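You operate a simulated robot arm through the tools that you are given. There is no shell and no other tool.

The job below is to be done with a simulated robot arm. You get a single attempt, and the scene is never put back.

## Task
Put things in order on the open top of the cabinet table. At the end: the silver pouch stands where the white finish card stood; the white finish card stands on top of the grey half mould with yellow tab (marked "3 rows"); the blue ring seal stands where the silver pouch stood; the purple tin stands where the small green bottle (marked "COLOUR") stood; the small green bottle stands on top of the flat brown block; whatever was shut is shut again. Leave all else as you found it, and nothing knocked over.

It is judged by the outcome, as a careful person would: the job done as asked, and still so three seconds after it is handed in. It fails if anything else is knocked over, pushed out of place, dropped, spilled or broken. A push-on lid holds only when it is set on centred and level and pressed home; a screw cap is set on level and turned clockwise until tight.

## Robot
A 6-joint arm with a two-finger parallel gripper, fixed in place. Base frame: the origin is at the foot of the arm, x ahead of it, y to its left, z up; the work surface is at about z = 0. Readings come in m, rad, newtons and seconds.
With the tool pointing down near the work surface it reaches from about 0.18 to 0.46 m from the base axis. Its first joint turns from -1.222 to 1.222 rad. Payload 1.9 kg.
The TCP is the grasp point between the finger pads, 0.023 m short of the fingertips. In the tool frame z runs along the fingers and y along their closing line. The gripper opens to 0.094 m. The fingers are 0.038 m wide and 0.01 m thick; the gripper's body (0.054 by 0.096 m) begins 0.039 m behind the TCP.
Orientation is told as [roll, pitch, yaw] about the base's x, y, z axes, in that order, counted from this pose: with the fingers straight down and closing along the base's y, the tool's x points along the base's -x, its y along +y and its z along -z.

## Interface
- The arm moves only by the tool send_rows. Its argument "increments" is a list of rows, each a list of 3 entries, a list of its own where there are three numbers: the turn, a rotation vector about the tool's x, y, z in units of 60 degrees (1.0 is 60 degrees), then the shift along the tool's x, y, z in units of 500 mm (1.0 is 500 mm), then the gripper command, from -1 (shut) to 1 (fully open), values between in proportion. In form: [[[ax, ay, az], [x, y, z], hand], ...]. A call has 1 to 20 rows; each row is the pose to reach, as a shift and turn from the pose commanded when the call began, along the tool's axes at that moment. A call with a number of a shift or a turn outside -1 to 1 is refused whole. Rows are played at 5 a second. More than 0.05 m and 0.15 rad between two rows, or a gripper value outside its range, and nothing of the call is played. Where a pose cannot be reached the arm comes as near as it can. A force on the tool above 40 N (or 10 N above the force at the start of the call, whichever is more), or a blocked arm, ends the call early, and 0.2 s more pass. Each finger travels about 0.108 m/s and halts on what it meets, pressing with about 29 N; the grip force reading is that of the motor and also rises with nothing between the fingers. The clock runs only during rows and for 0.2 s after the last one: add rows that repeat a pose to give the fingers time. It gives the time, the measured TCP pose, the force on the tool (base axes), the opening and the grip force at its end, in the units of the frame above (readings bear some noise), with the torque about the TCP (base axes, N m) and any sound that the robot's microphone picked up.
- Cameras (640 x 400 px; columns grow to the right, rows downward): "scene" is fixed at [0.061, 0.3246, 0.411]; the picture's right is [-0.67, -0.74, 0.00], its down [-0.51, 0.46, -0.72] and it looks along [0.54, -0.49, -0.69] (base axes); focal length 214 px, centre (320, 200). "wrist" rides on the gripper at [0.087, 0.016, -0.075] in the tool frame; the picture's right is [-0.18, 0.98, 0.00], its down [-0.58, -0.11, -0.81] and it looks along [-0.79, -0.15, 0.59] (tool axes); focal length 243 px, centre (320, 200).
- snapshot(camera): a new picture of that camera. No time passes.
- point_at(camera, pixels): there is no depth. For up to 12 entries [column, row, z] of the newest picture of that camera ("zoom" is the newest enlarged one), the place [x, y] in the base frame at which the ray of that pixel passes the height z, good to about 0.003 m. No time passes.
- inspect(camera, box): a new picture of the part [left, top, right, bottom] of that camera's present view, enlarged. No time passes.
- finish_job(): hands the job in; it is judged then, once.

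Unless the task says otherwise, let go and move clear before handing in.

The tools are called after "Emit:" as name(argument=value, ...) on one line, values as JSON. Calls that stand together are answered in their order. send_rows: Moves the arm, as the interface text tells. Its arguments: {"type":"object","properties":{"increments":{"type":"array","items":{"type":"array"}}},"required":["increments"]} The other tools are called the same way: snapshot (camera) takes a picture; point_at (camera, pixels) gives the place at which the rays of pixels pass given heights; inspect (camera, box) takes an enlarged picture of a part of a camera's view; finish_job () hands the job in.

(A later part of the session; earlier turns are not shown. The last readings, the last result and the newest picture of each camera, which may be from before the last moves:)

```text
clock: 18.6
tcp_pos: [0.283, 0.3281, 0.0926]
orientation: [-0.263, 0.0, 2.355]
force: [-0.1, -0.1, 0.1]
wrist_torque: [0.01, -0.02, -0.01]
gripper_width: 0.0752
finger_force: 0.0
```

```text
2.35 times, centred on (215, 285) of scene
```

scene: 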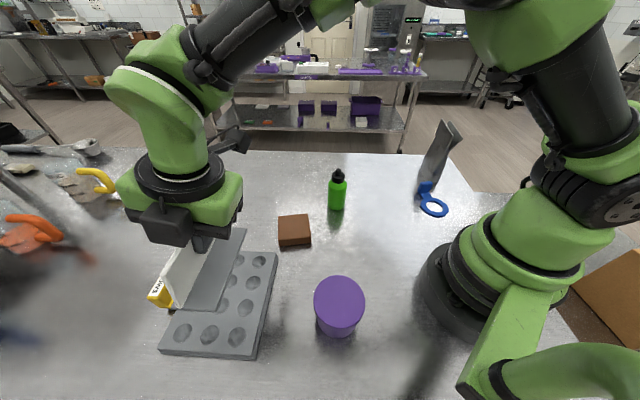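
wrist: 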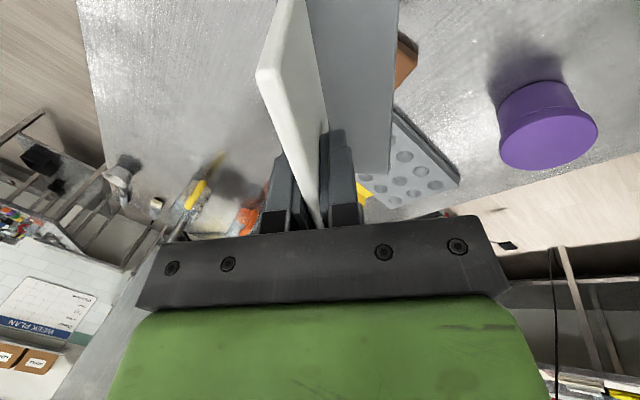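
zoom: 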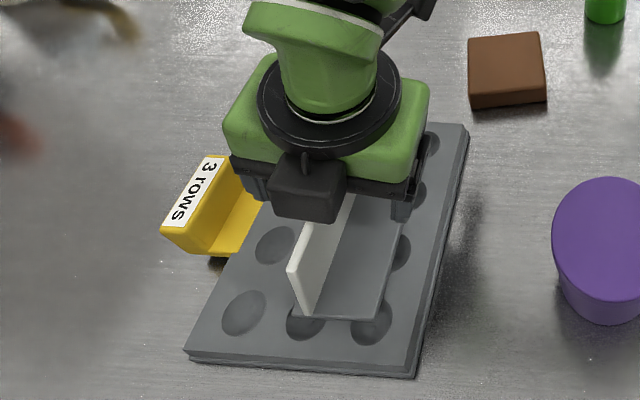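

The card stands upright on the mould with the fingers clear on both sides. I'll back out along the tool axis by 0.13 m, then level the tool.

Emit:
send_rows(increments=[[[0, 0, 0], [0, 0, -0.02], 0.7], [[0, 0, 0], [0, 0, -0.06], 0.8], [[0, 0, 0], [0, 0, -0.11], 1], [[0, 0, 0], [0, 0, -0.16], 1], [[0, 0, 0], [0, 0, -0.21], 1], [[0, 0, 0], [0, 0, -0.26], 1], [[-0.0839, 0, 0], [0, 0, -0.28], 1], [[-0.1678, 0, 0], [0, 0, -0.3], 1], [[-0.2517, 0, 0], [0, 0, -0.32], 1], [[-0.2517, 0, 0], [0, 0, -0.32], 1]])

Emit:
inspect(camera="wrist", box=[0, 0, 640, 10])

Emit:
snapshot(camera="scene")

```text
clock: 20.8
tcp_pos: [0.2535, 0.2986, 0.2475]
orientation: [0.001, 0.001, 2.355]
force: [-0.5, 1.2, -0.8]
wrist_torque: [-0.01, -0.04, 0.01]
gripper_width: 0.0938
finger_force: 0.1
```

```text
1.00 times, centred on (320, 5) of wrist (not enlarged: the box is as wide or as high as the picture)
```

zoom: 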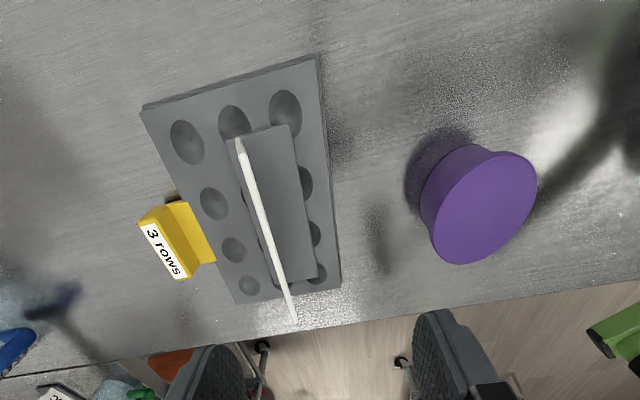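

```text
taken
```

scene: 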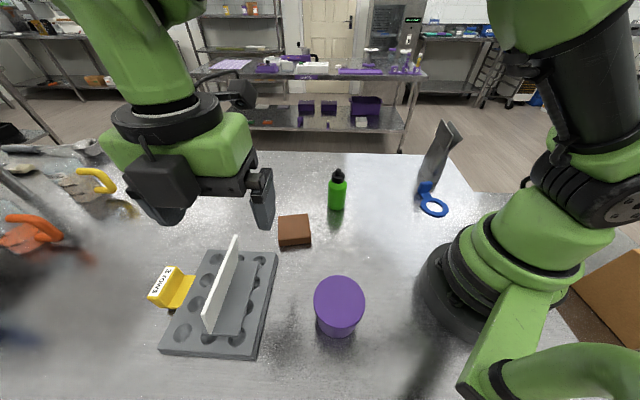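

The card stands on the mould and the rest is unchanged. While here I'll measure the tin from this view (420-535,145-265) together with the scene view.

Emit:
inspect(camera="wrist", box=[390, 0, 560, 60])

Emit:
point_at(camera="scene", pixels=[[339.3, 301, 0.04], [339.3, 301, 0.08], [313.4, 301, 0.06], [365.4, 301, 0.06], [338, 274.5, 0.06], [339, 327.7, 0.06], [338, 336.5, 0.0]])

```text
3.76 times, centred on (475, 30) of wrist
```

zoom: 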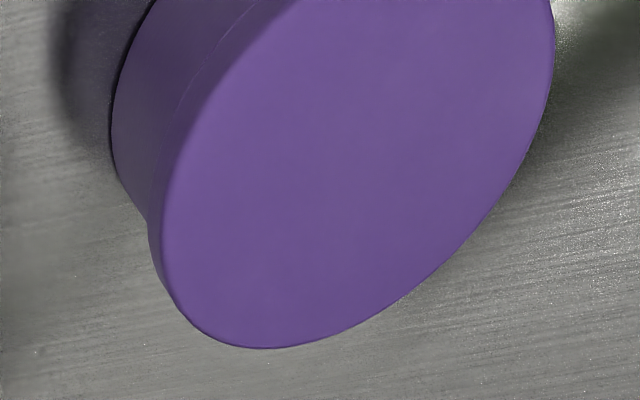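

```text
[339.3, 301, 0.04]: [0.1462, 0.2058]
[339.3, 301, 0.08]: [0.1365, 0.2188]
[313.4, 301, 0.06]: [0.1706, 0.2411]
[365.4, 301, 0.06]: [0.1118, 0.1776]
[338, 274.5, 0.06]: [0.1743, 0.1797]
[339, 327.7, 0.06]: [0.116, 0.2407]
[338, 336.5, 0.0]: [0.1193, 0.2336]
```

The enlargement was too tight; I'll take a wider one and cast rays on the lid's outline and the base.

Emit:
inspect(camera="wrist", box=[340, 0, 600, 24])

```text
2.46 times, centred on (470, 12) of wrist
```

zoom: 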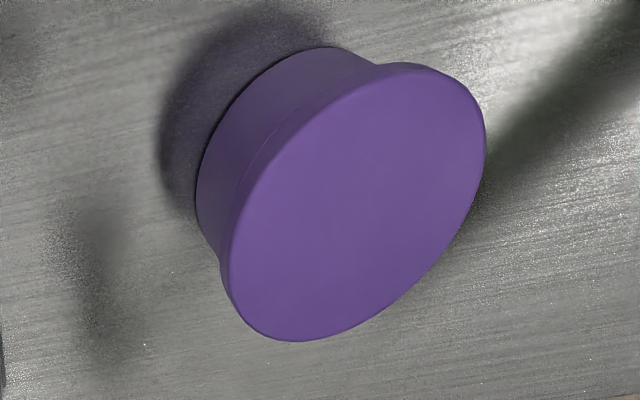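

The tin's lid outline is clear (225-486,65-341) with a slightly narrower body below. I'll cast its centre, rim and base points.

Emit:
point_at(camera="zoom", pixels=[[357, 204, 0.04], [357, 204, 0.08], [410, 66, 0.06], [486, 145, 0.06], [300, 341, 0.06], [228, 262, 0.06], [197, 200, 0.0], [330, 47, 0.0], [245, 115, 0.0], [440, 290, 0.06], [265, 140, 0.06]])

```text
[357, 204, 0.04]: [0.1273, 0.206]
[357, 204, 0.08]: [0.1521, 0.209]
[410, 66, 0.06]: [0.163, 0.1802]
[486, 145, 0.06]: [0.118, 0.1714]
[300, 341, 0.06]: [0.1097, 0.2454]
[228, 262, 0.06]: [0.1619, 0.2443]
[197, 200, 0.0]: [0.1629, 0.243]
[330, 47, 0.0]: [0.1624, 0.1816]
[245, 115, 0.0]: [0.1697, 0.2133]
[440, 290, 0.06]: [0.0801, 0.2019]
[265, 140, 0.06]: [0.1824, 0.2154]
```

The tin solves to a centre near (0.141,0.210) with its lid top at z≈0.058 and about 0.085 m wide. I'll come back to it later; now I swing toward the pouch in stages, unwinding yaw from 135° toward -51°.

Emit:
send_rows(increments=[[[0, 0, 0.0966], [0.0402, 0.0135, -0.0031], 1], [[0, 0, 0.1932], [0.0805, 0.027, -0.0062], 1], [[0, 0, 0.2899], [0.1207, 0.0405, -0.0094], 1], [[0, 0, 0.3865], [0.161, 0.054, -0.0125], 1], [[0, 0, 0.4831], [0.2012, 0.0675, -0.0156], 1], [[0, 0, 0.5797], [0.2415, 0.081, -0.0187], 1], [[0, 0, 0.6764], [0.2817, 0.0945, -0.0219], 1], [[0, 0, 0.773], [0.322, 0.108, -0.025], 1], [[0, 0, 0.773], [0.322, 0.108, -0.025], 1]])

Emit:
inspect(camera="wrist", box=[0, 0, 640, 10])

```text
clock: 22.8
tcp_pos: [0.3297, 0.1472, 0.2596]
orientation: [0.0, 0.002, 1.543]
force: [-0.5, 0.1, -0.2]
wrist_torque: [0.0, -0.02, 0.0]
gripper_width: 0.0941
finger_force: 0.0
```

```text
1.00 times, centred on (320, 5) of wrist (not enlarged: the box is as wide or as high as the picture)
```

zoom: 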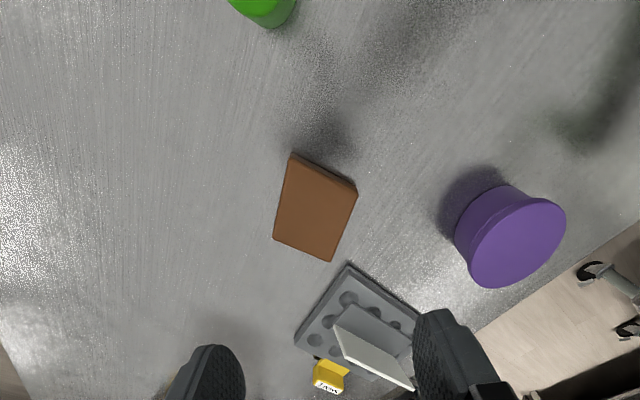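

This view shows the block from above (273-357,153-261) and the tin again. I'll cast their outlines here for a second estimate.

Emit:
point_at(camera="zoom", pixels=[[291, 153, 0.02], [357, 190, 0.02], [330, 261, 0.02], [273, 239, 0.02], [291, 153, 0.03], [330, 261, 0.03], [357, 190, 0.03], [515, 243, 0.04], [515, 243, 0.08]])

Emit:
inspect(camera="scene", box=[260, 200, 330, 260])

Emit:
inspect(camera="wrist", box=[430, 0, 590, 100])

```text
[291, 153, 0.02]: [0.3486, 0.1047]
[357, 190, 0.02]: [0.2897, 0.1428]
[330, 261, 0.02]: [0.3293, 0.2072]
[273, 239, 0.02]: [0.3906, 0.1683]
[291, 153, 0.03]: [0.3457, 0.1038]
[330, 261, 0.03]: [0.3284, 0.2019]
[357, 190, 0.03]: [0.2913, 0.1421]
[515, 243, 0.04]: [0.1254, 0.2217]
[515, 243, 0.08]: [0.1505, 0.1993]
```

```text
6.67 times, centred on (295, 230) of scene
```

zoom: 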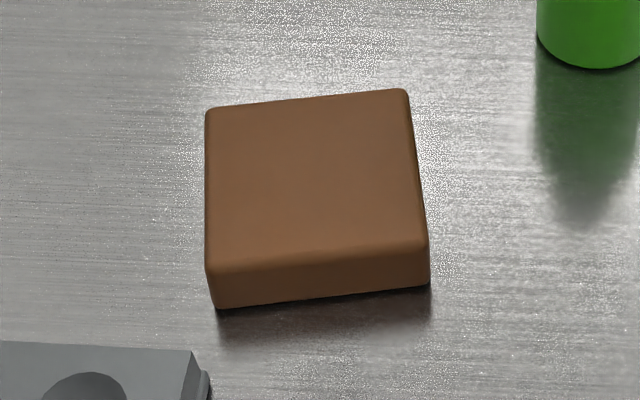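

```text
4.00 times, centred on (510, 50) of wrist
```

zoom: 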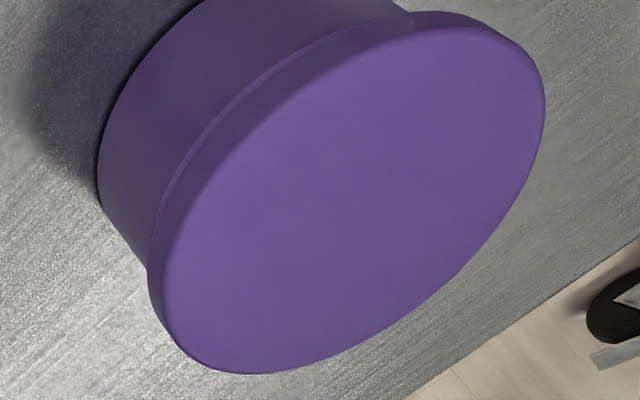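

The block's vertical sides show clearly in the scene enlargement (top front corner (210,262), bottom (217,308)). I'll cast these for the block height.

Emit:
point_at(camera="scene", pixels=[[279.6, 246.2, 0.0], [311.5, 242.6, 0.0], [278.5, 239.3, 0.02], [278.5, 239.3, 0.03], [311.2, 236, 0.02], [311.2, 236, 0.03], [278.1, 216.2, 0.02], [278.1, 216.2, 0.03], [308.2, 213.2, 0.02], [308.2, 213.2, 0.03]])

```text
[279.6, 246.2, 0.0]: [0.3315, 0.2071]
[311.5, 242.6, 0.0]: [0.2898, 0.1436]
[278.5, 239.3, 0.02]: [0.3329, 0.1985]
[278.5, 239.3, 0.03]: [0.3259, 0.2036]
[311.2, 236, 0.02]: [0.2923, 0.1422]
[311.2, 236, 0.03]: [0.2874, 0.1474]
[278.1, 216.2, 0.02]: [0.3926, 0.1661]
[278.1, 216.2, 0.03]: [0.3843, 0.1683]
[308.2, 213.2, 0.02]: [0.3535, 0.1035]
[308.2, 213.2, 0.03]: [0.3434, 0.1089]
```

The block comes out about 0.023 m high, centred at (0.340,0.155). I'll continue swinging at z=0.26 toward the pouch.

Emit:
send_rows(increments=[[[0, 0, 0.0966], [0.0398, -0.0086, 0], 1], [[0, 0, 0.1932], [0.0795, -0.0173, 0], 1], [[0, 0, 0.2899], [0.1193, -0.0259, 0], 1], [[0, 0, 0.3865], [0.159, -0.0345, 0], 1], [[0, 0, 0.4831], [0.1988, -0.0431, 0], 1], [[0, 0, 0.5797], [0.2385, -0.0518, 0], 1], [[0, 0, 0.6764], [0.2783, -0.0604, 0], 1], [[0, 0, 0.773], [0.318, -0.069, 0], 1], [[0, 0, 0.773], [0.318, -0.069, 0], 1]])

Emit:
inspect(camera="wrist", box=[0, 0, 640, 10])

```text
clock: 24.8
tcp_pos: [0.3609, -0.0129, 0.2597]
orientation: [0.002, 0.002, 0.737]
force: [0.5, -0.6, -0.4]
wrist_torque: [0.02, -0.04, -0.02]
gripper_width: 0.094
finger_force: 0.0
```

```text
1.00 times, centred on (320, 5) of wrist (not enlarged: the box is as wide or as high as the picture)
```

zoom: 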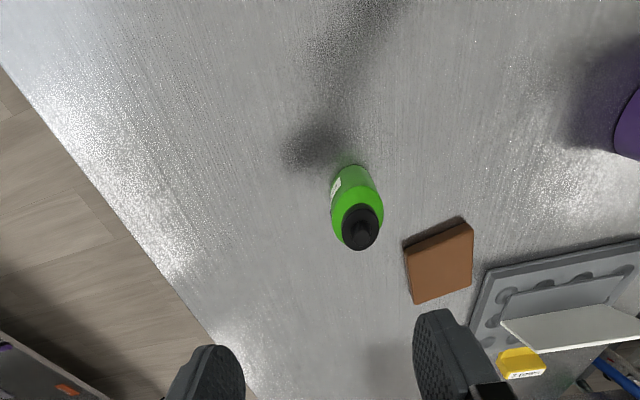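

The bottle is well in view (330-383,165-250). I'll cast its base and cap, then continue the swing.

Emit:
point_at(camera="zoom", pixels=[[362, 235, 0.1], [362, 235, 0.12], [333, 185, 0.0], [352, 164, 0.0], [374, 180, 0.0], [333, 215, 0.07], [383, 208, 0.07]])

Emit:
inspect(camera="wrist", box=[310, 0, 410, 60])

Emit:
send_rows(increments=[[[0, 0, 0.0966], [0.0333, -0.0216, 0], 1], [[0, 0, 0.1932], [0.0666, -0.0431, 0], 1], [[0, 0, 0.2899], [0.0999, -0.0647, 0], 1], [[0, 0, 0.3865], [0.1332, -0.0863, 0], 1], [[0, 0, 0.4831], [0.1665, -0.1079, 0], 1], [[0, 0, 0.5797], [0.1998, -0.1294, 0], 1], [[0, 0, 0.6764], [0.2331, -0.151, 0], 1], [[0, 0, 0.773], [0.2664, -0.1726, 0], 1], [[0, 0, 0.773], [0.2664, -0.1726, 0], 1]])

```text
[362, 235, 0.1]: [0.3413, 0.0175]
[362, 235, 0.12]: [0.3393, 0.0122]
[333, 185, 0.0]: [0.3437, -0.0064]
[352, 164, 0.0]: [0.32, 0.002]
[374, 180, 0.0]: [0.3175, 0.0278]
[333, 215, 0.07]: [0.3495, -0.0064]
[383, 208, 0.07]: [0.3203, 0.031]
```

```text
6.40 times, centred on (360, 30) of wrist
```

zoom: 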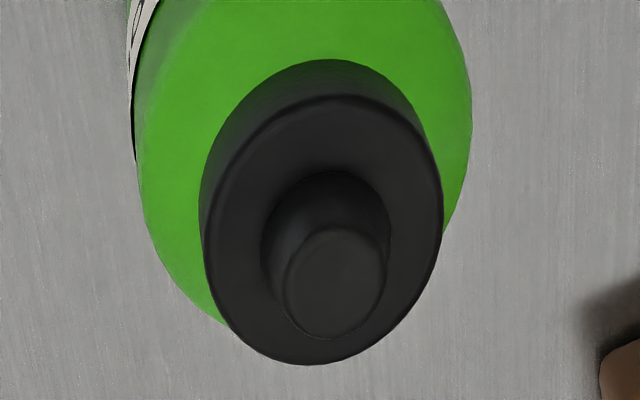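

```text
clock: 26.8
tcp_pos: [0.3175, -0.1666, 0.2589]
orientation: [-0.002, 0.0, -0.076]
force: [0.3, 0.0, -1.4]
wrist_torque: [0.0, -0.02, -0.03]
gripper_width: 0.0938
finger_force: 0.1
```

The bottle centre is about (0.337,0.013) with a 0.047 m body. I'll make the last leg to above the pouch mouth at yaw -50.6°.

Emit:
send_rows(increments=[[[0, 0, 0.0964], [0.0176, -0.0386, 0], 1], [[0, 0, 0.1928], [0.0352, -0.0771, 0], 1], [[0, 0, 0.2891], [0.0527, -0.1157, 0], 1], [[0, 0, 0.3855], [0.0703, -0.1542, 0], 1], [[0, 0, 0.4819], [0.0879, -0.1928, 0], 1], [[0, 0, 0.5783], [0.1055, -0.2313, 0], 1], [[0, 0, 0.6746], [0.123, -0.2699, 0], 1], [[0, 0, 0.771], [0.1406, -0.3084, 0], 1], [[0, 0, 0.771], [0.1406, -0.3084, 0], 1]])

Emit:
inspect(camera="wrist", box=[0, 0, 640, 10])

Emit:
snapshot(camera="scene")

```text
clock: 28.8
tcp_pos: [0.2378, -0.3157, 0.2604]
orientation: [-0.001, 0.001, -0.882]
force: [0.0, 0.4, -0.9]
wrist_torque: [-0.01, -0.01, 0.01]
gripper_width: 0.0941
finger_force: 0.1
```

```text
1.00 times, centred on (320, 5) of wrist (not enlarged: the box is as wide or as high as the picture)
```

zoom: 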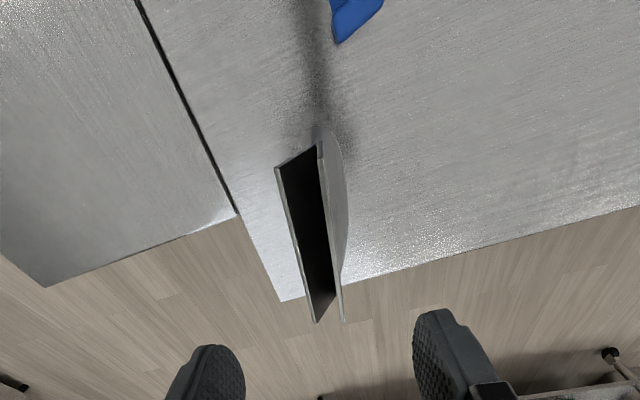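

```text
taken
```

scene: 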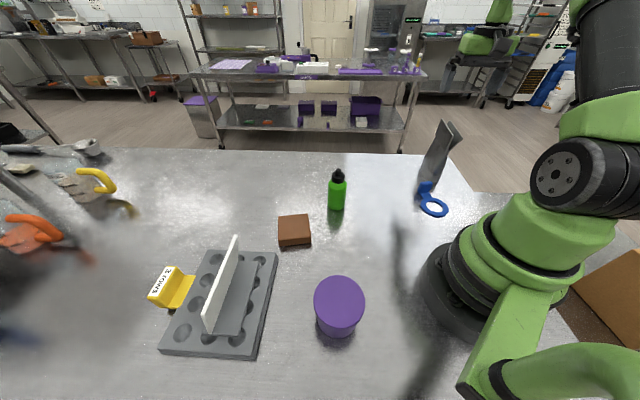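

The pouch mouth is below, slightly left of centre in the wrist view, with top edges (277,168)-(316,320) and (319,142)-(343,320). I'll cast these rays, and the table corner for later.

Emit:
point_at(camera="zoom", pixels=[[277, 169, 0.15], [316, 321, 0.15], [319, 143, 0.153], [343, 321, 0.153], [345, 180, 0.03], [313, 127, 0.0], [346, 230, 0.0], [280, 301, 0.0], [238, 215, 0.0], [640, 206, 0.0], [190, 120, 0.0]])

Emit:
inspect(camera="wrist", box=[240, 0, 400, 2])

```text
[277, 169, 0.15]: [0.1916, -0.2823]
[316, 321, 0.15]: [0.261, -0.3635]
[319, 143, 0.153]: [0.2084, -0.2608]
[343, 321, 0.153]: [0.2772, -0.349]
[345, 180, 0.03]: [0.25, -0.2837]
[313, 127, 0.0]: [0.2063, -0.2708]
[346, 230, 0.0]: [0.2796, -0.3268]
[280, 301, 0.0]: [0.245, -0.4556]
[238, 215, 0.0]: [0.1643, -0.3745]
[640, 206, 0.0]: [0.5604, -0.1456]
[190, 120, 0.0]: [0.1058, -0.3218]
```

```text
4.00 times, centred on (320, 1) of wrist
```

zoom: 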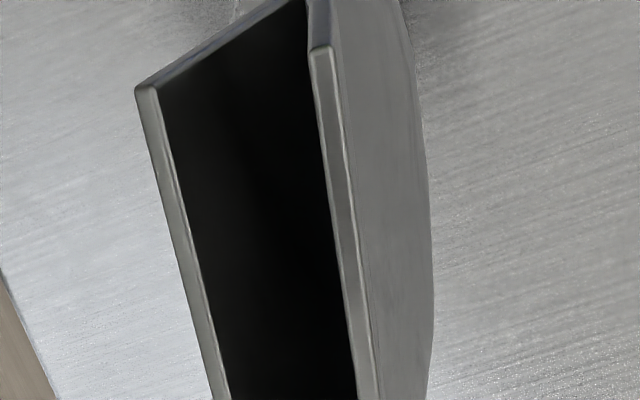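

The mouth centre comes out at (0.235,-0.314), only about 1 mm off the closing line. I'll lower to TCP z≈0.124, keeping the palm just above the flap tops.

Emit:
send_rows(increments=[[[0, 0, 0], [0.0068, -0.0026, 0.03], 1], [[0, 0, 0], [0.0068, -0.0026, 0.075], 1], [[0, 0, 0], [0.0068, -0.0026, 0.12], 1], [[0, 0, 0], [0.0068, -0.0026, 0.16], 1], [[0, 0, 0], [0.0068, -0.0026, 0.195], 1], [[0, 0, 0], [0.0068, -0.0026, 0.225], 1], [[0, 0, 0], [0.0068, -0.0026, 0.25], 1], [[0, 0, 0], [0.0068, -0.0026, 0.265], 1], [[0, 0, 0], [0.0068, -0.0026, 0.2728], 1], [[0, 0, 0], [0.0068, -0.0026, 0.2728], 1]])

Emit:
inspect(camera="scene", box=[390, 80, 490, 200])

Emit:
inspect(camera="wrist", box=[0, 0, 640, 10])

```text
clock: 31.0
tcp_pos: [0.2352, -0.3143, 0.1237]
orientation: [-0.001, -0.001, -0.88]
force: [-0.3, -0.2, 0.4]
wrist_torque: [-0.02, -0.01, -0.01]
gripper_width: 0.0937
finger_force: 0.1
```

```text
3.33 times, centred on (440, 140) of scene
```

zoom: 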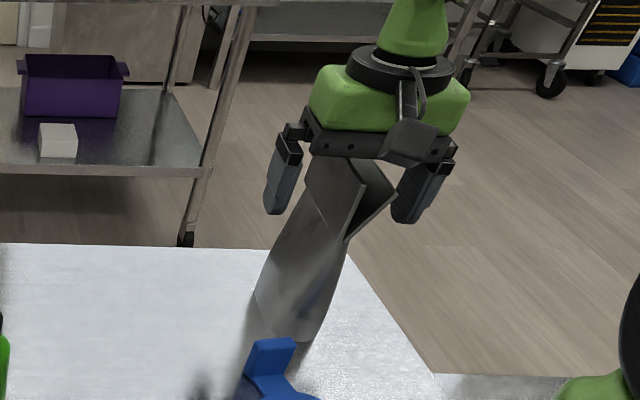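

```text
1.00 times, centred on (320, 5) of wrist (not enlarged: the box is as wide or as high as the picture)
```

zoom: 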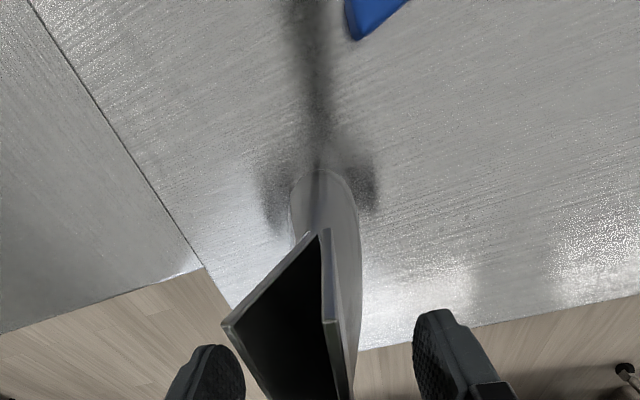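

The fingers straddle both flaps with no contact force. I'll close gently in small steps.

Emit:
send_rows(increments=[[[0, 0, 0], [0, 0, 0], 0.6], [[0, 0, 0], [0, 0, 0], 0.2], [[0, 0, 0], [0, 0, 0], -0.1], [[0, 0, 0], [0, 0, 0], -0.3], [[0, 0, 0], [0, 0, 0], -0.45], [[0, 0, 0], [0, 0, 0], -0.6], [[0, 0, 0], [0, 0, 0], -0.8], [[0, 0, 0], [0, 0, 0], -1], [[0, 0, 0], [0, 0, 0], -1], [[0, 0, 0], [0, 0, 0], -1]])

Emit:
inspect(camera="scene", box=[390, 80, 490, 200])

Emit:
inspect(camera="wrist", box=[0, 0, 640, 10])

```text
clock: 33.2
tcp_pos: [0.2351, -0.3139, 0.1232]
orientation: [0.001, -0.002, -0.881]
force: [0.5, 0.7, 6.4]
wrist_torque: [0.02, 0.06, -0.04]
gripper_width: 0.0346
finger_force: 28.9
```

```text
3.33 times, centred on (440, 140) of scene
```

zoom: 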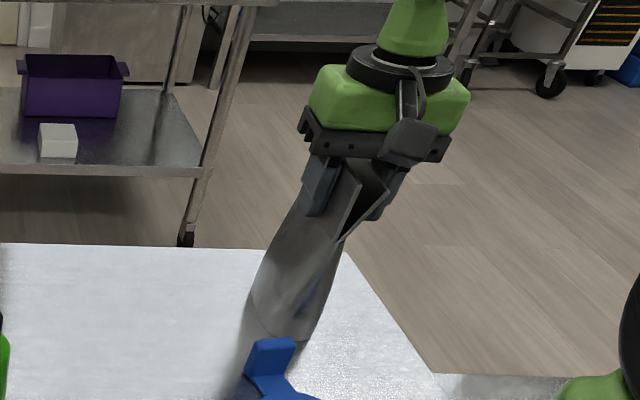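

```text
1.00 times, centred on (320, 5) of wrist (not enlarged: the box is as wide or as high as the picture)
```

zoom: 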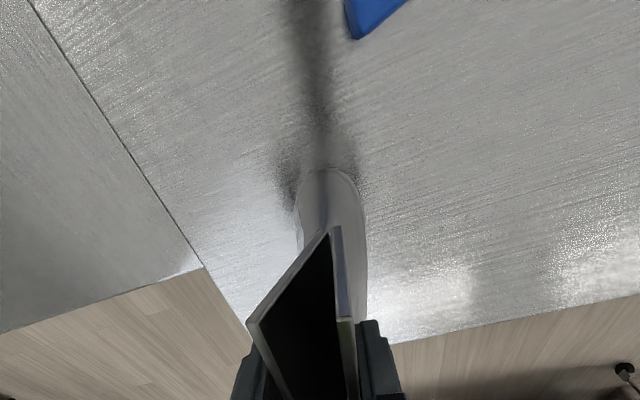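

The pouch is held at 34.6 mm across its flaps. I'll check where its base sits relative to the tool, then lift slightly.

Emit:
point_at(camera="zoom", pixels=[[296, 215, 0.0], [366, 215, 0.0], [328, 168, 0.0], [368, 260, 0.0]])

Emit:
send_rows(increments=[[[0, 0, 0], [0, 0, -0.01], -1], [[0, 0, 0], [0, 0, -0.02], -1], [[0, 0, 0], [0, 0, -0.04], -1], [[0, 0, 0], [0, 0, -0.04], -1]])

Emit:
inspect(camera="scene", box=[390, 80, 490, 200])

Emit:
inspect(camera="wrist", box=[0, 0, 640, 10])

```text
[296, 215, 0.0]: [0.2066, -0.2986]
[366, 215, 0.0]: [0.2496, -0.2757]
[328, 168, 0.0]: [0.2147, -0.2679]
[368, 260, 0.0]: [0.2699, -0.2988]
```

```text
clock: 34.2
tcp_pos: [0.2342, -0.3131, 0.1444]
orientation: [0.0, -0.001, -0.882]
force: [-0.5, 0.0, -0.6]
wrist_torque: [0.03, 0.03, -0.03]
gripper_width: 0.0348
finger_force: 28.8
```

```text
3.33 times, centred on (440, 140) of scene
```

zoom: 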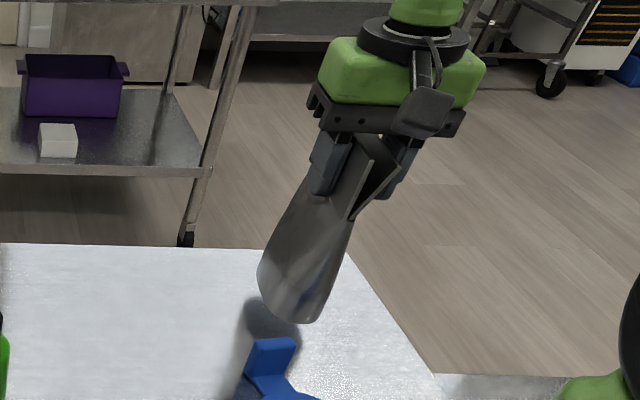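

```text
1.00 times, centred on (320, 5) of wrist (not enlarged: the box is as wide or as high as the picture)
```

zoom: 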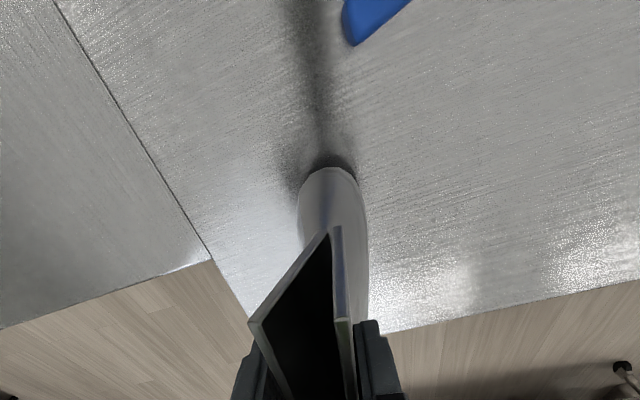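

The pouch hangs upright in the grip, base about 2 cm above the table. I'll raise it to z≈0.20 and carry it across to above the card's old place.

Emit:
send_rows(increments=[[[0, 0, 0], [0, 0, -0.04], -1], [[0, 0, 0], [0, 0, -0.08], -1], [[0, 0, 0], [0, 0, -0.12], -1], [[0, 0, 0], [0.0135, 0.0377, -0.12], -1], [[0, 0, 0], [0.0271, 0.0755, -0.12], -1], [[0, 0, 0], [0.0406, 0.1132, -0.12], -1], [[0, 0, 0], [0.0541, 0.1509, -0.12], -1], [[0, 0, 0], [0.0677, 0.1887, -0.12], -1], [[0, 0, 0], [0.0812, 0.2264, -0.12], -1], [[0, 0, 0], [0.0947, 0.2641, -0.12], -1], [[0, 0, 0], [0.1083, 0.3019, -0.12], -1], [[0, 0, 0], [0.1218, 0.3396, -0.12], -1], [[0, 0, 0], [0.1218, 0.3396, -0.12], -1], [[0, 0, 0], [0.1218, 0.3396, -0.12], -1]])

Emit:
inspect(camera="wrist", box=[0, 0, 640, 10])

Emit:
snapshot(camera="scene")

```text
clock: 37.2
tcp_pos: [0.3257, -0.1583, 0.2055]
orientation: [0.0, -0.003, -0.882]
force: [0.1, 0.3, 0.2]
wrist_torque: [0.02, 0.01, 0.01]
gripper_width: 0.034
finger_force: 28.8
```

```text
1.00 times, centred on (320, 5) of wrist (not enlarged: the box is as wide or as high as the picture)
```

zoom: 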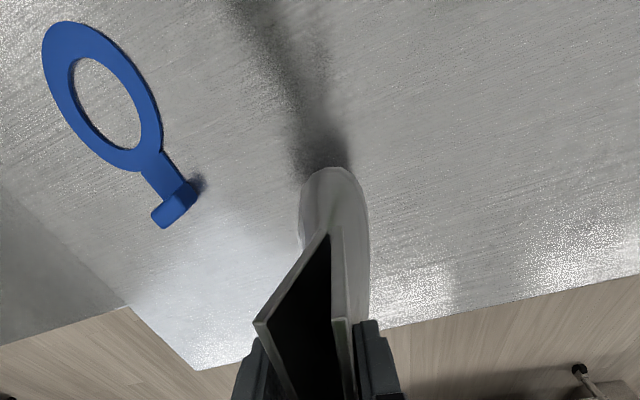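

```text
taken
```

scene: 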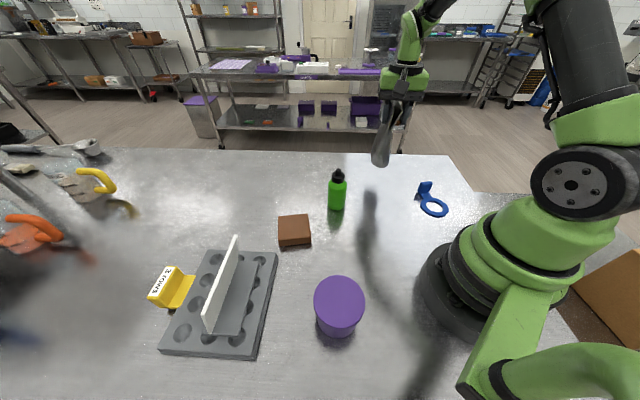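

The pouch is over the card's old spot with a clear landing area. I'll lower to about 4 mm above the table, then creep down.

Emit:
send_rows(increments=[[[0, 0, 0], [0, 0, 0.03], -1], [[0, 0, 0], [0, 0, 0.06], -1], [[0, 0, 0], [0, 0, 0.09], -1], [[0, 0, 0], [0, 0, 0.118], -1], [[0, 0, 0], [0, 0, 0.14], -1], [[0, 0, 0], [0, 0, 0.154], -1], [[0, 0, 0], [0, 0, 0.154], -1]])

Emit:
inspect(camera="scene", box=[320, 80, 460, 220])

```text
clock: 38.8
tcp_pos: [0.3267, -0.159, 0.1273]
orientation: [0.0, -0.003, -0.882]
force: [-0.8, -0.1, -0.3]
wrist_torque: [0.03, 0.0, 0.04]
gripper_width: 0.0338
finger_force: 28.8
```

```text
2.86 times, centred on (390, 150) of scene
```

zoom: 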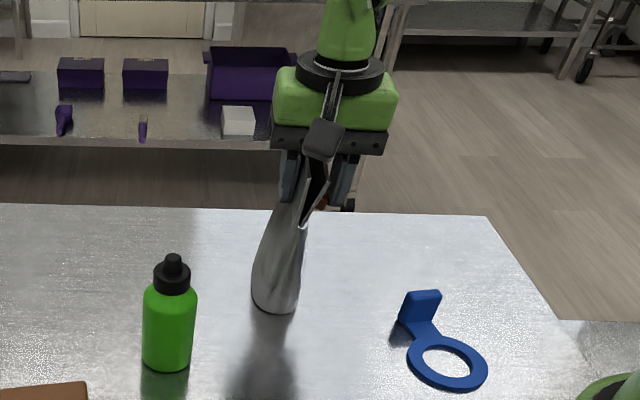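

The base is a few millimetres above the table with no contact yet. I'll creep down in 1 mm steps, watching the force.

Emit:
send_rows(increments=[[[0, 0, 0], [0, 0, 0.002], -1], [[0, 0, 0], [0, 0, 0.004], -1], [[0, 0, 0], [0, 0, 0.006], -1], [[0, 0, 0], [0, 0, 0.008], -1], [[0, 0, 0], [0, 0, 0.008], -1]])

```text
clock: 40.0
tcp_pos: [0.3271, -0.1589, 0.1235]
orientation: [0.001, -0.004, -0.879]
force: [5.3, 6.4, 26.2]
wrist_torque: [-0.04, -0.99, 0.22]
gripper_width: 0.0346
finger_force: 29.2
```

Contact is firm at 26 N with some side load, so one base edge touched first. I'll ease up about 1 mm before letting go.

Emit:
send_rows(increments=[[[0, 0, 0], [0, 0, -0.001], -1], [[0, 0, 0], [0, 0, -0.002], -1], [[0, 0, 0], [0, 0, -0.002], -1]])

Emit:
inspect(camera="scene", box=[360, 110, 440, 200])

```text
clock: 40.8
tcp_pos: [0.3248, -0.1583, 0.1224]
orientation: [-0.002, 0.001, -0.883]
force: [2.1, -0.2, 6.5]
wrist_torque: [-0.33, -0.39, 0.06]
gripper_width: 0.0348
finger_force: 28.7
```

```text
4.44 times, centred on (400, 155) of scene
```

zoom: 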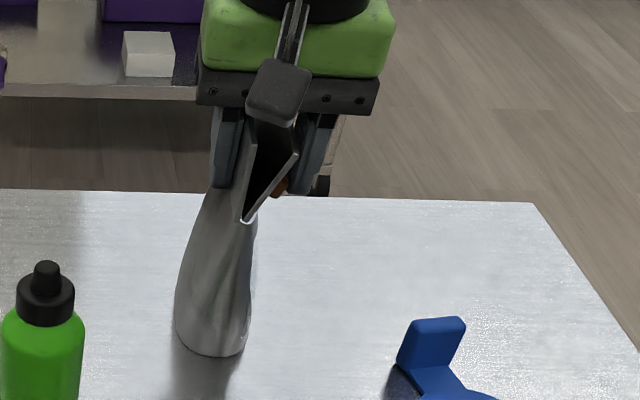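

The load is down to 6.5 N and the pouch stands upright on the table. I'll open the fingers slowly.

Emit:
send_rows(increments=[[[0, 0, 0], [0, 0, 0], -0.25], [[0, 0, 0], [0, 0, 0], -0.15], [[0, 0, 0], [0, 0, 0], 0.0], [[0, 0, 0], [0, 0, 0], 0.3], [[0, 0, 0], [0, 0, 0], 0.7], [[0, 0, 0], [0, 0, 0], 1], [[0, 0, 0], [0, 0, 0], 1], [[0, 0, 0], [0, 0, 0], 1]])

Emit:
inspect(camera="scene", box=[360, 110, 440, 200])

Emit:
inspect(camera="wrist", box=[0, 0, 640, 10])

```text
clock: 42.6
tcp_pos: [0.3274, -0.158, 0.1237]
orientation: [0.0, 0.0, -0.882]
force: [-0.3, 0.5, 0.5]
wrist_torque: [0.01, 0.03, -0.01]
gripper_width: 0.0938
finger_force: 0.1
```

```text
4.44 times, centred on (400, 155) of scene
```

zoom: 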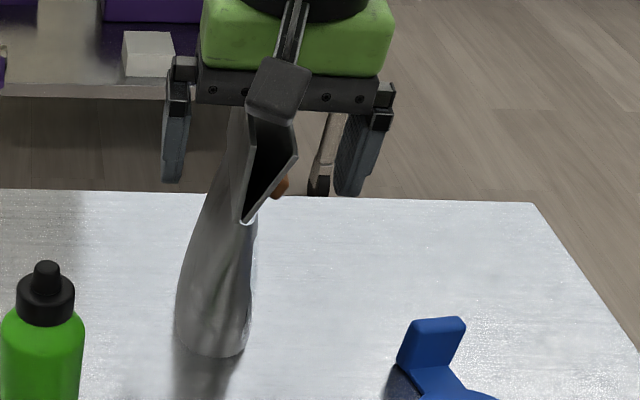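

```text
1.00 times, centred on (320, 5) of wrist (not enlarged: the box is as wide or as high as the picture)
```

zoom: 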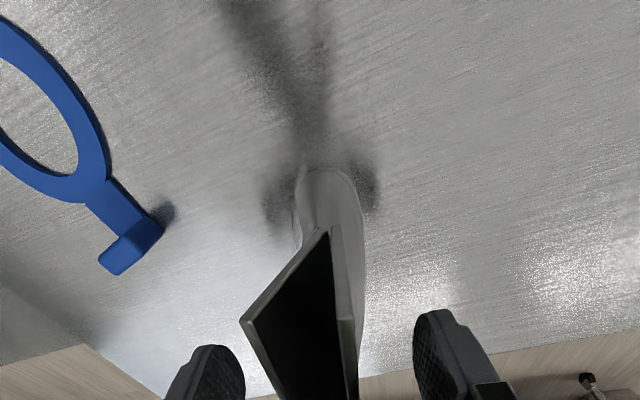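

The pouch stands free between the open fingers. I'll record its base position and rise straight up.

Emit:
point_at(camera="zoom", pixels=[[294, 215, 0.0], [364, 215, 0.0], [326, 168, 0.0]])

Emit:
send_rows(increments=[[[0, 0, 0], [0, 0, -0.01], 1], [[0, 0, 0], [0, 0, -0.04], 1], [[0, 0, 0], [0, 0, -0.08], 1], [[0, 0, 0], [0, 0, -0.13], 1], [[0, 0, 0], [0, 0, -0.18], 1], [[0, 0, 0], [0, 0, -0.23], 1], [[0, 0, 0], [0, 0, -0.27], 1], [[0, 0, 0], [0, 0, -0.27], 1]])

Emit:
inspect(camera="wrist", box=[0, 0, 640, 10])

Emit:
snapshot(camera="scene")

```text
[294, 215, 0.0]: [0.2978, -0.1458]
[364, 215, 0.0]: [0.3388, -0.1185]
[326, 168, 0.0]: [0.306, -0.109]
```

```text
clock: 44.4
tcp_pos: [0.3267, -0.1582, 0.2589]
orientation: [-0.001, 0.002, -0.881]
force: [-0.7, -0.2, 0.7]
wrist_torque: [0.02, 0.02, 0.04]
gripper_width: 0.0938
finger_force: 0.1
```

```text
1.00 times, centred on (320, 5) of wrist (not enlarged: the box is as wide or as high as the picture)
```

zoom: 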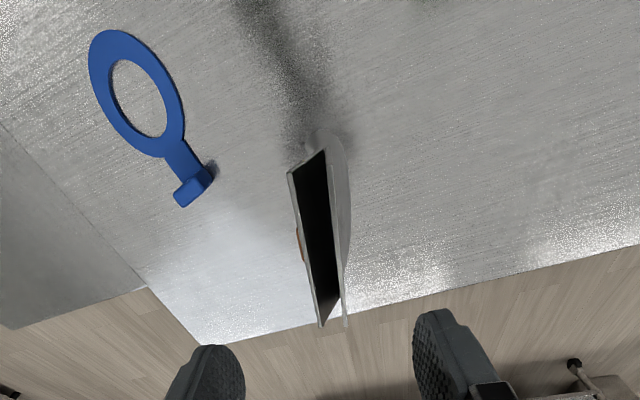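

```text
taken
```

scene: 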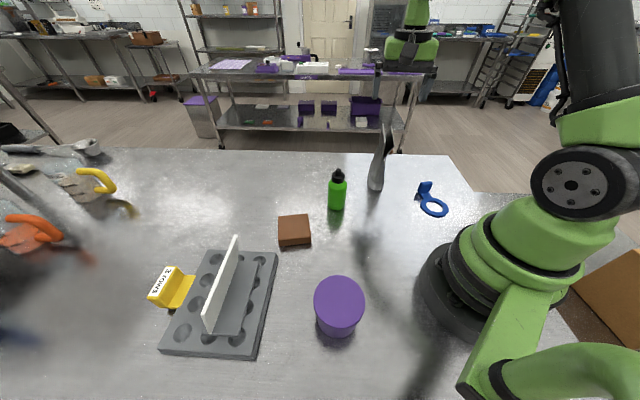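

The pouch stands upright in the card's old place, its base within about 3 mm of the target. Next is the ring, so I'll enlarge it (90-215,30-205) for exact grip geometry.

Emit:
inspect(camera="wrist", box=[70, 0, 250, 2])

```text
3.56 times, centred on (160, 1) of wrist
```

zoom: 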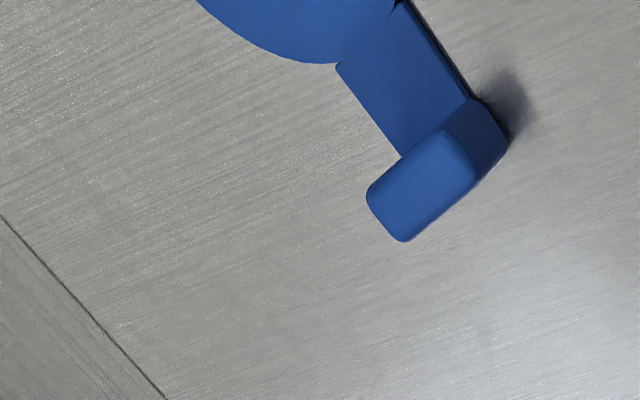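

The tab's top face (368-475,130-240) and the bridge are clear. I'll cast the tab top corners, the bridge and, from the wider view, the ring outline.

Emit:
point_at(camera="zoom", pixels=[[368, 190, 0.035], [404, 241, 0.035], [475, 181, 0.035], [440, 130, 0.035], [507, 146, 0.0], [473, 100, 0.005], [336, 65, 0.005], [400, 155, 0.005]])

Emit:
inspect(camera="wrist", box=[0, 0, 640, 10])

Emit:
point_at(camera="zoom", pixels=[[108, 30, 0.005], [88, 60, 0.005], [160, 157, 0.005], [184, 110, 0.005], [155, 60, 0.005], [105, 115, 0.005], [137, 98, 0.005]])

```text
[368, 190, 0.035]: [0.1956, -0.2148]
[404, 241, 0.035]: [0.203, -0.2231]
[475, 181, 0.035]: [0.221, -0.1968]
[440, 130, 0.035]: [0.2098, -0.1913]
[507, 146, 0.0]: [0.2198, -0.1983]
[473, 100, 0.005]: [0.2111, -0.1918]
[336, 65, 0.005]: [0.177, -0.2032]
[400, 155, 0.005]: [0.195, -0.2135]
```

```text
1.00 times, centred on (320, 5) of wrist (not enlarged: the box is as wide or as high as the picture)
```

zoom: 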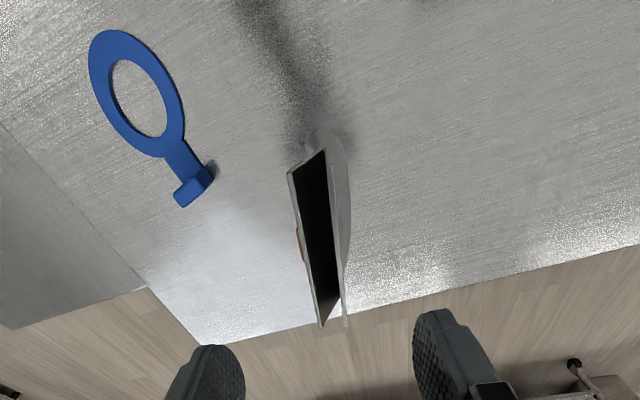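

```text
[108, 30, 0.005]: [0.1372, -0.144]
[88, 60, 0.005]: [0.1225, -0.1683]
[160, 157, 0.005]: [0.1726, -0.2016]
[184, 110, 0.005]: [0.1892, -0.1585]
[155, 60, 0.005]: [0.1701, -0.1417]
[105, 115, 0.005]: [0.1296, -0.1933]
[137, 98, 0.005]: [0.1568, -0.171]
```

The tab is centred near (0.207,-0.207), about 12 mm thick, and its axis to the ring lies at about 147°. I'll turn to yaw 57° (camera on the side away from the pouch) in two legs while moving above the tab.

Emit:
send_rows(increments=[[[0, 0, -0.128], [0.0055, -0.0176, 0], 1], [[0, 0, -0.256], [0.011, -0.0351, 0], 1], [[0, 0, -0.384], [0.0165, -0.0527, 0], 1], [[0, 0, -0.512], [0.0221, -0.0703, 0], 1], [[0, 0, -0.64], [0.0276, -0.0879, 0], 1], [[0, 0, -0.768], [0.0331, -0.1054, 0], 1], [[0, 0, -0.896], [0.0386, -0.123, 0], 1], [[0, 0, -0.896], [0.0386, -0.123, 0], 1]])

Emit:
send_rows(increments=[[[0, 0, -0.128], [0.0174, -0.0059, 0.0], 1], [[0, 0, -0.256], [0.0348, -0.0119, 0.01], 1], [[0, 0, -0.384], [0.0522, -0.0178, 0.03], 1], [[0, 0, -0.512], [0.0696, -0.0238, 0.05], 1], [[0, 0, -0.64], [0.087, -0.0297, 0.07], 1], [[0, 0, -0.768], [0.1044, -0.0357, 0.095], 1], [[0, 0, -0.896], [0.1218, -0.0416, 0.12], 1], [[0, 0, -0.896], [0.1218, -0.0416, 0.12], 1]])

Emit:
inspect(camera="wrist", box=[0, 0, 640, 10])

```text
clock: 46.2
tcp_pos: [0.2672, -0.1839, 0.2594]
orientation: [0.0, 0.001, 0.06]
force: [-0.3, -0.6, -0.4]
wrist_torque: [-0.01, 0.0, 0.01]
gripper_width: 0.0942
finger_force: 0.0
```

```text
clock: 48.0
tcp_pos: [0.2059, -0.2065, 0.1981]
orientation: [0.001, 0.0, 0.995]
force: [-0.8, -0.2, -0.5]
wrist_torque: [0.0, -0.01, -0.01]
gripper_width: 0.0939
finger_force: 0.1
```

```text
1.00 times, centred on (320, 5) of wrist (not enlarged: the box is as wide or as high as the picture)
```

zoom: 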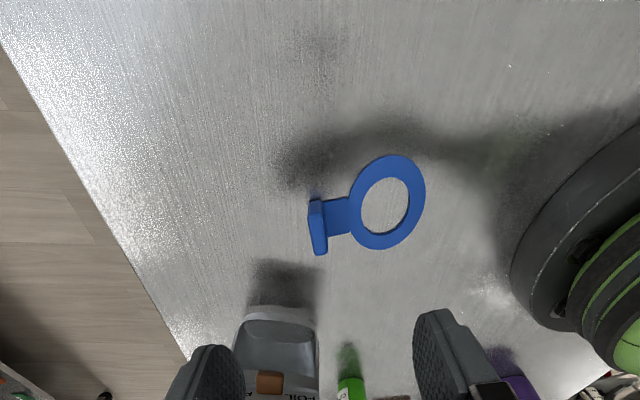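

The tab is ahead (308-327,198-255) with the ring to its right. I'll enlarge and cast it once more before descending.

Emit:
inspect(camera="wrist", box=[280, 0, 440, 100])

```text
4.00 times, centred on (360, 50) of wrist
```

zoom: 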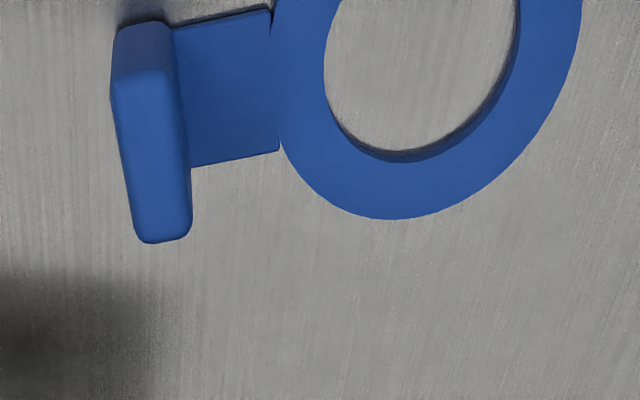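

Emit:
point_at(camera="zoom", pixels=[[111, 75, 0.035], [172, 72, 0.035], [192, 238, 0.035], [135, 241, 0.035], [118, 30, 0.005], [175, 28, 0.005], [272, 10, 0.005], [279, 150, 0.005], [193, 166, 0.005]])

```text
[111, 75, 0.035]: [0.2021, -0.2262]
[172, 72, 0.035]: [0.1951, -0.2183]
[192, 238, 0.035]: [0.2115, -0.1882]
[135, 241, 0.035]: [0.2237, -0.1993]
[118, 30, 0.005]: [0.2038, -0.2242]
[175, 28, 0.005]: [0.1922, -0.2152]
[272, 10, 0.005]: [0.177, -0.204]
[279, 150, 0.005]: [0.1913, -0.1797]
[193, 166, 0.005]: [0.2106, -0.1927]
```

The tab centre is (0.208,-0.207), within 2 mm of the tool. I'll descend to TCP z≈0.033 so the fingertips stay above the bridge.

Emit:
send_rows(increments=[[[0, 0, 0], [-0.0008, -0.004, 0.04], 1], [[0, 0, 0], [-0.0008, -0.004, 0.085], 1], [[0, 0, 0], [-0.0008, -0.004, 0.13], 1], [[0, 0, 0], [-0.0008, -0.004, 0.175], 1], [[0, 0, 0], [-0.0008, -0.004, 0.22], 1], [[0, 0, 0], [-0.0008, -0.004, 0.26], 1], [[0, 0, 0], [-0.0008, -0.004, 0.29], 1], [[0, 0, 0], [-0.0008, -0.004, 0.315], 1], [[0, 0, 0], [-0.0008, -0.004, 0.33], 1], [[0, 0, 0], [-0.0008, -0.004, 0.33], 1]])

Emit:
inspect(camera="wrist", box=[0, 0, 640, 10])

Emit:
inspect(camera="scene", box=[370, 110, 490, 230])

```text
clock: 50.2
tcp_pos: [0.2076, -0.208, 0.035]
orientation: [0.001, -0.001, 0.995]
force: [0.4, 0.3, 0.4]
wrist_torque: [0.01, 0.0, 0.0]
gripper_width: 0.0938
finger_force: 0.1
```

```text
1.00 times, centred on (320, 5) of wrist (not enlarged: the box is as wide or as high as the picture)
```

zoom: 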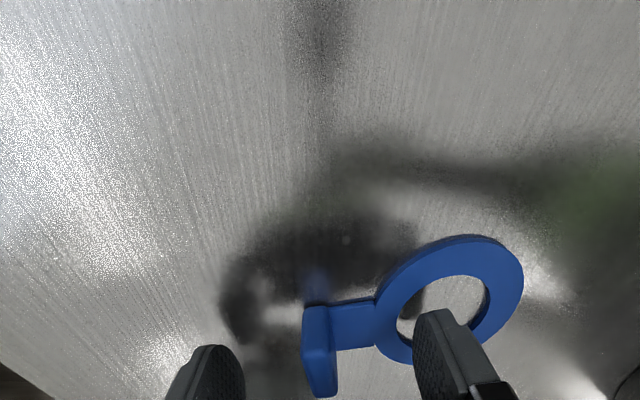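

```text
3.33 times, centred on (430, 170) of scene
```

zoom: 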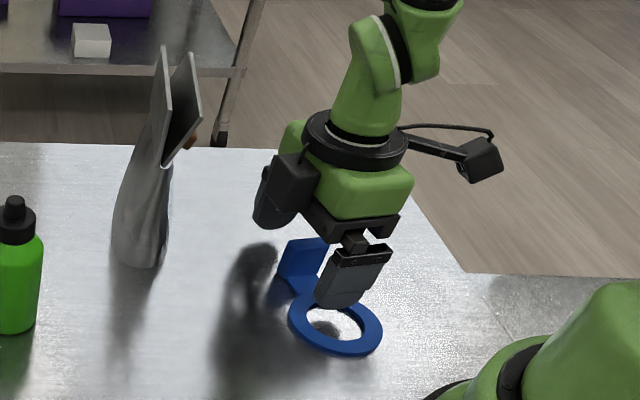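

The tab sits between the fingers and the ring-side finger hovers above the ring. I'll drop 1.5 mm more and close.

Emit:
send_rows(increments=[[[0, 0, 0], [0, 0, 0.003], 0.5], [[0, 0, 0], [0, 0, 0.003], 0.0], [[0, 0, 0], [0, 0, 0.003], -0.4], [[0, 0, 0], [0, 0, 0.003], -0.7], [[0, 0, 0], [0, 0, 0.003], -1], [[0, 0, 0], [0, 0, 0.003], -1], [[0, 0, 0], [0, 0, 0.003], -1]])

Emit:
inspect(camera="wrist", box=[0, 0, 640, 10])

```text
clock: 51.8
tcp_pos: [0.2091, -0.208, 0.0323]
orientation: [0.0, 0.002, 0.996]
force: [-1.1, 0.3, -0.1]
wrist_torque: [0.02, 0.01, -0.02]
gripper_width: 0.0128
finger_force: 29.0
```

```text
1.00 times, centred on (320, 5) of wrist (not enlarged: the box is as wide or as high as the picture)
```

zoom: 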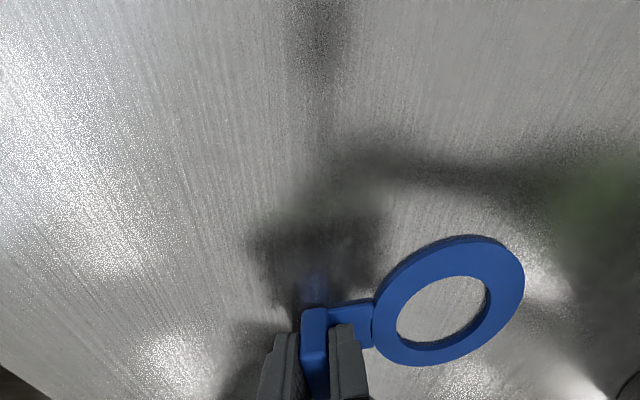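

The tab is gripped at 12.8 mm. I'll lift 0.08 m, check it, then carry it toward the pouch's old place at the same heading.

Emit:
send_rows(increments=[[[0, 0, 0], [0, 0, -0.02], -1], [[0, 0, 0], [0, 0, -0.06], -1], [[0, 0, 0], [0, 0, -0.11], -1], [[0, 0, 0], [0, 0, -0.16], -1], [[0, 0, 0], [0, 0, -0.16], -1]])

Emit:
inspect(camera="wrist", box=[0, 0, 640, 10])

Emit:
inspect(camera="scene", box=[370, 110, 490, 230])

```text
clock: 53.0
tcp_pos: [0.2078, -0.2067, 0.1128]
orientation: [0.0, 0.001, 0.995]
force: [-0.1, -0.2, 0.9]
wrist_torque: [0.01, 0.01, 0.02]
gripper_width: 0.0129
finger_force: 28.9
```

```text
1.00 times, centred on (320, 5) of wrist (not enlarged: the box is as wide or as high as the picture)
```

zoom: 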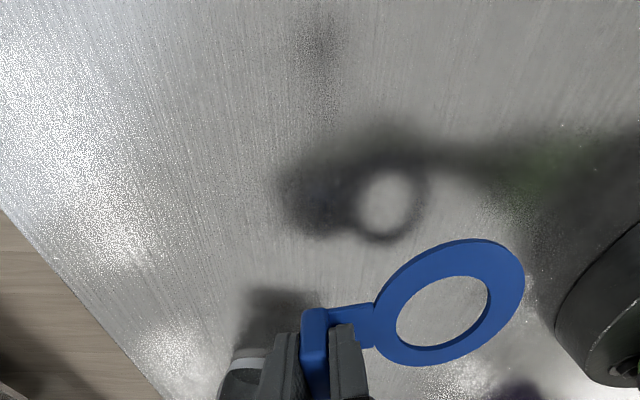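

```text
3.33 times, centred on (430, 170) of scene
```

zoom: 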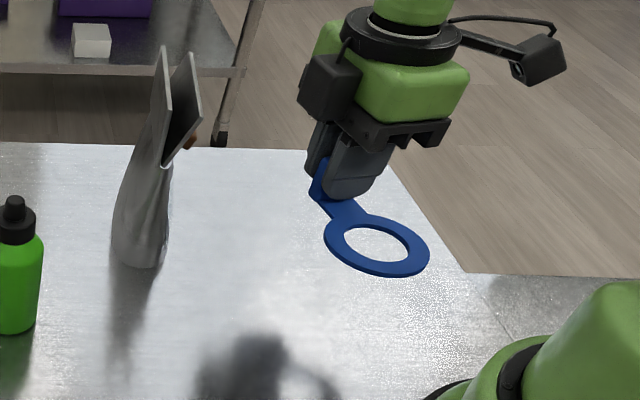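

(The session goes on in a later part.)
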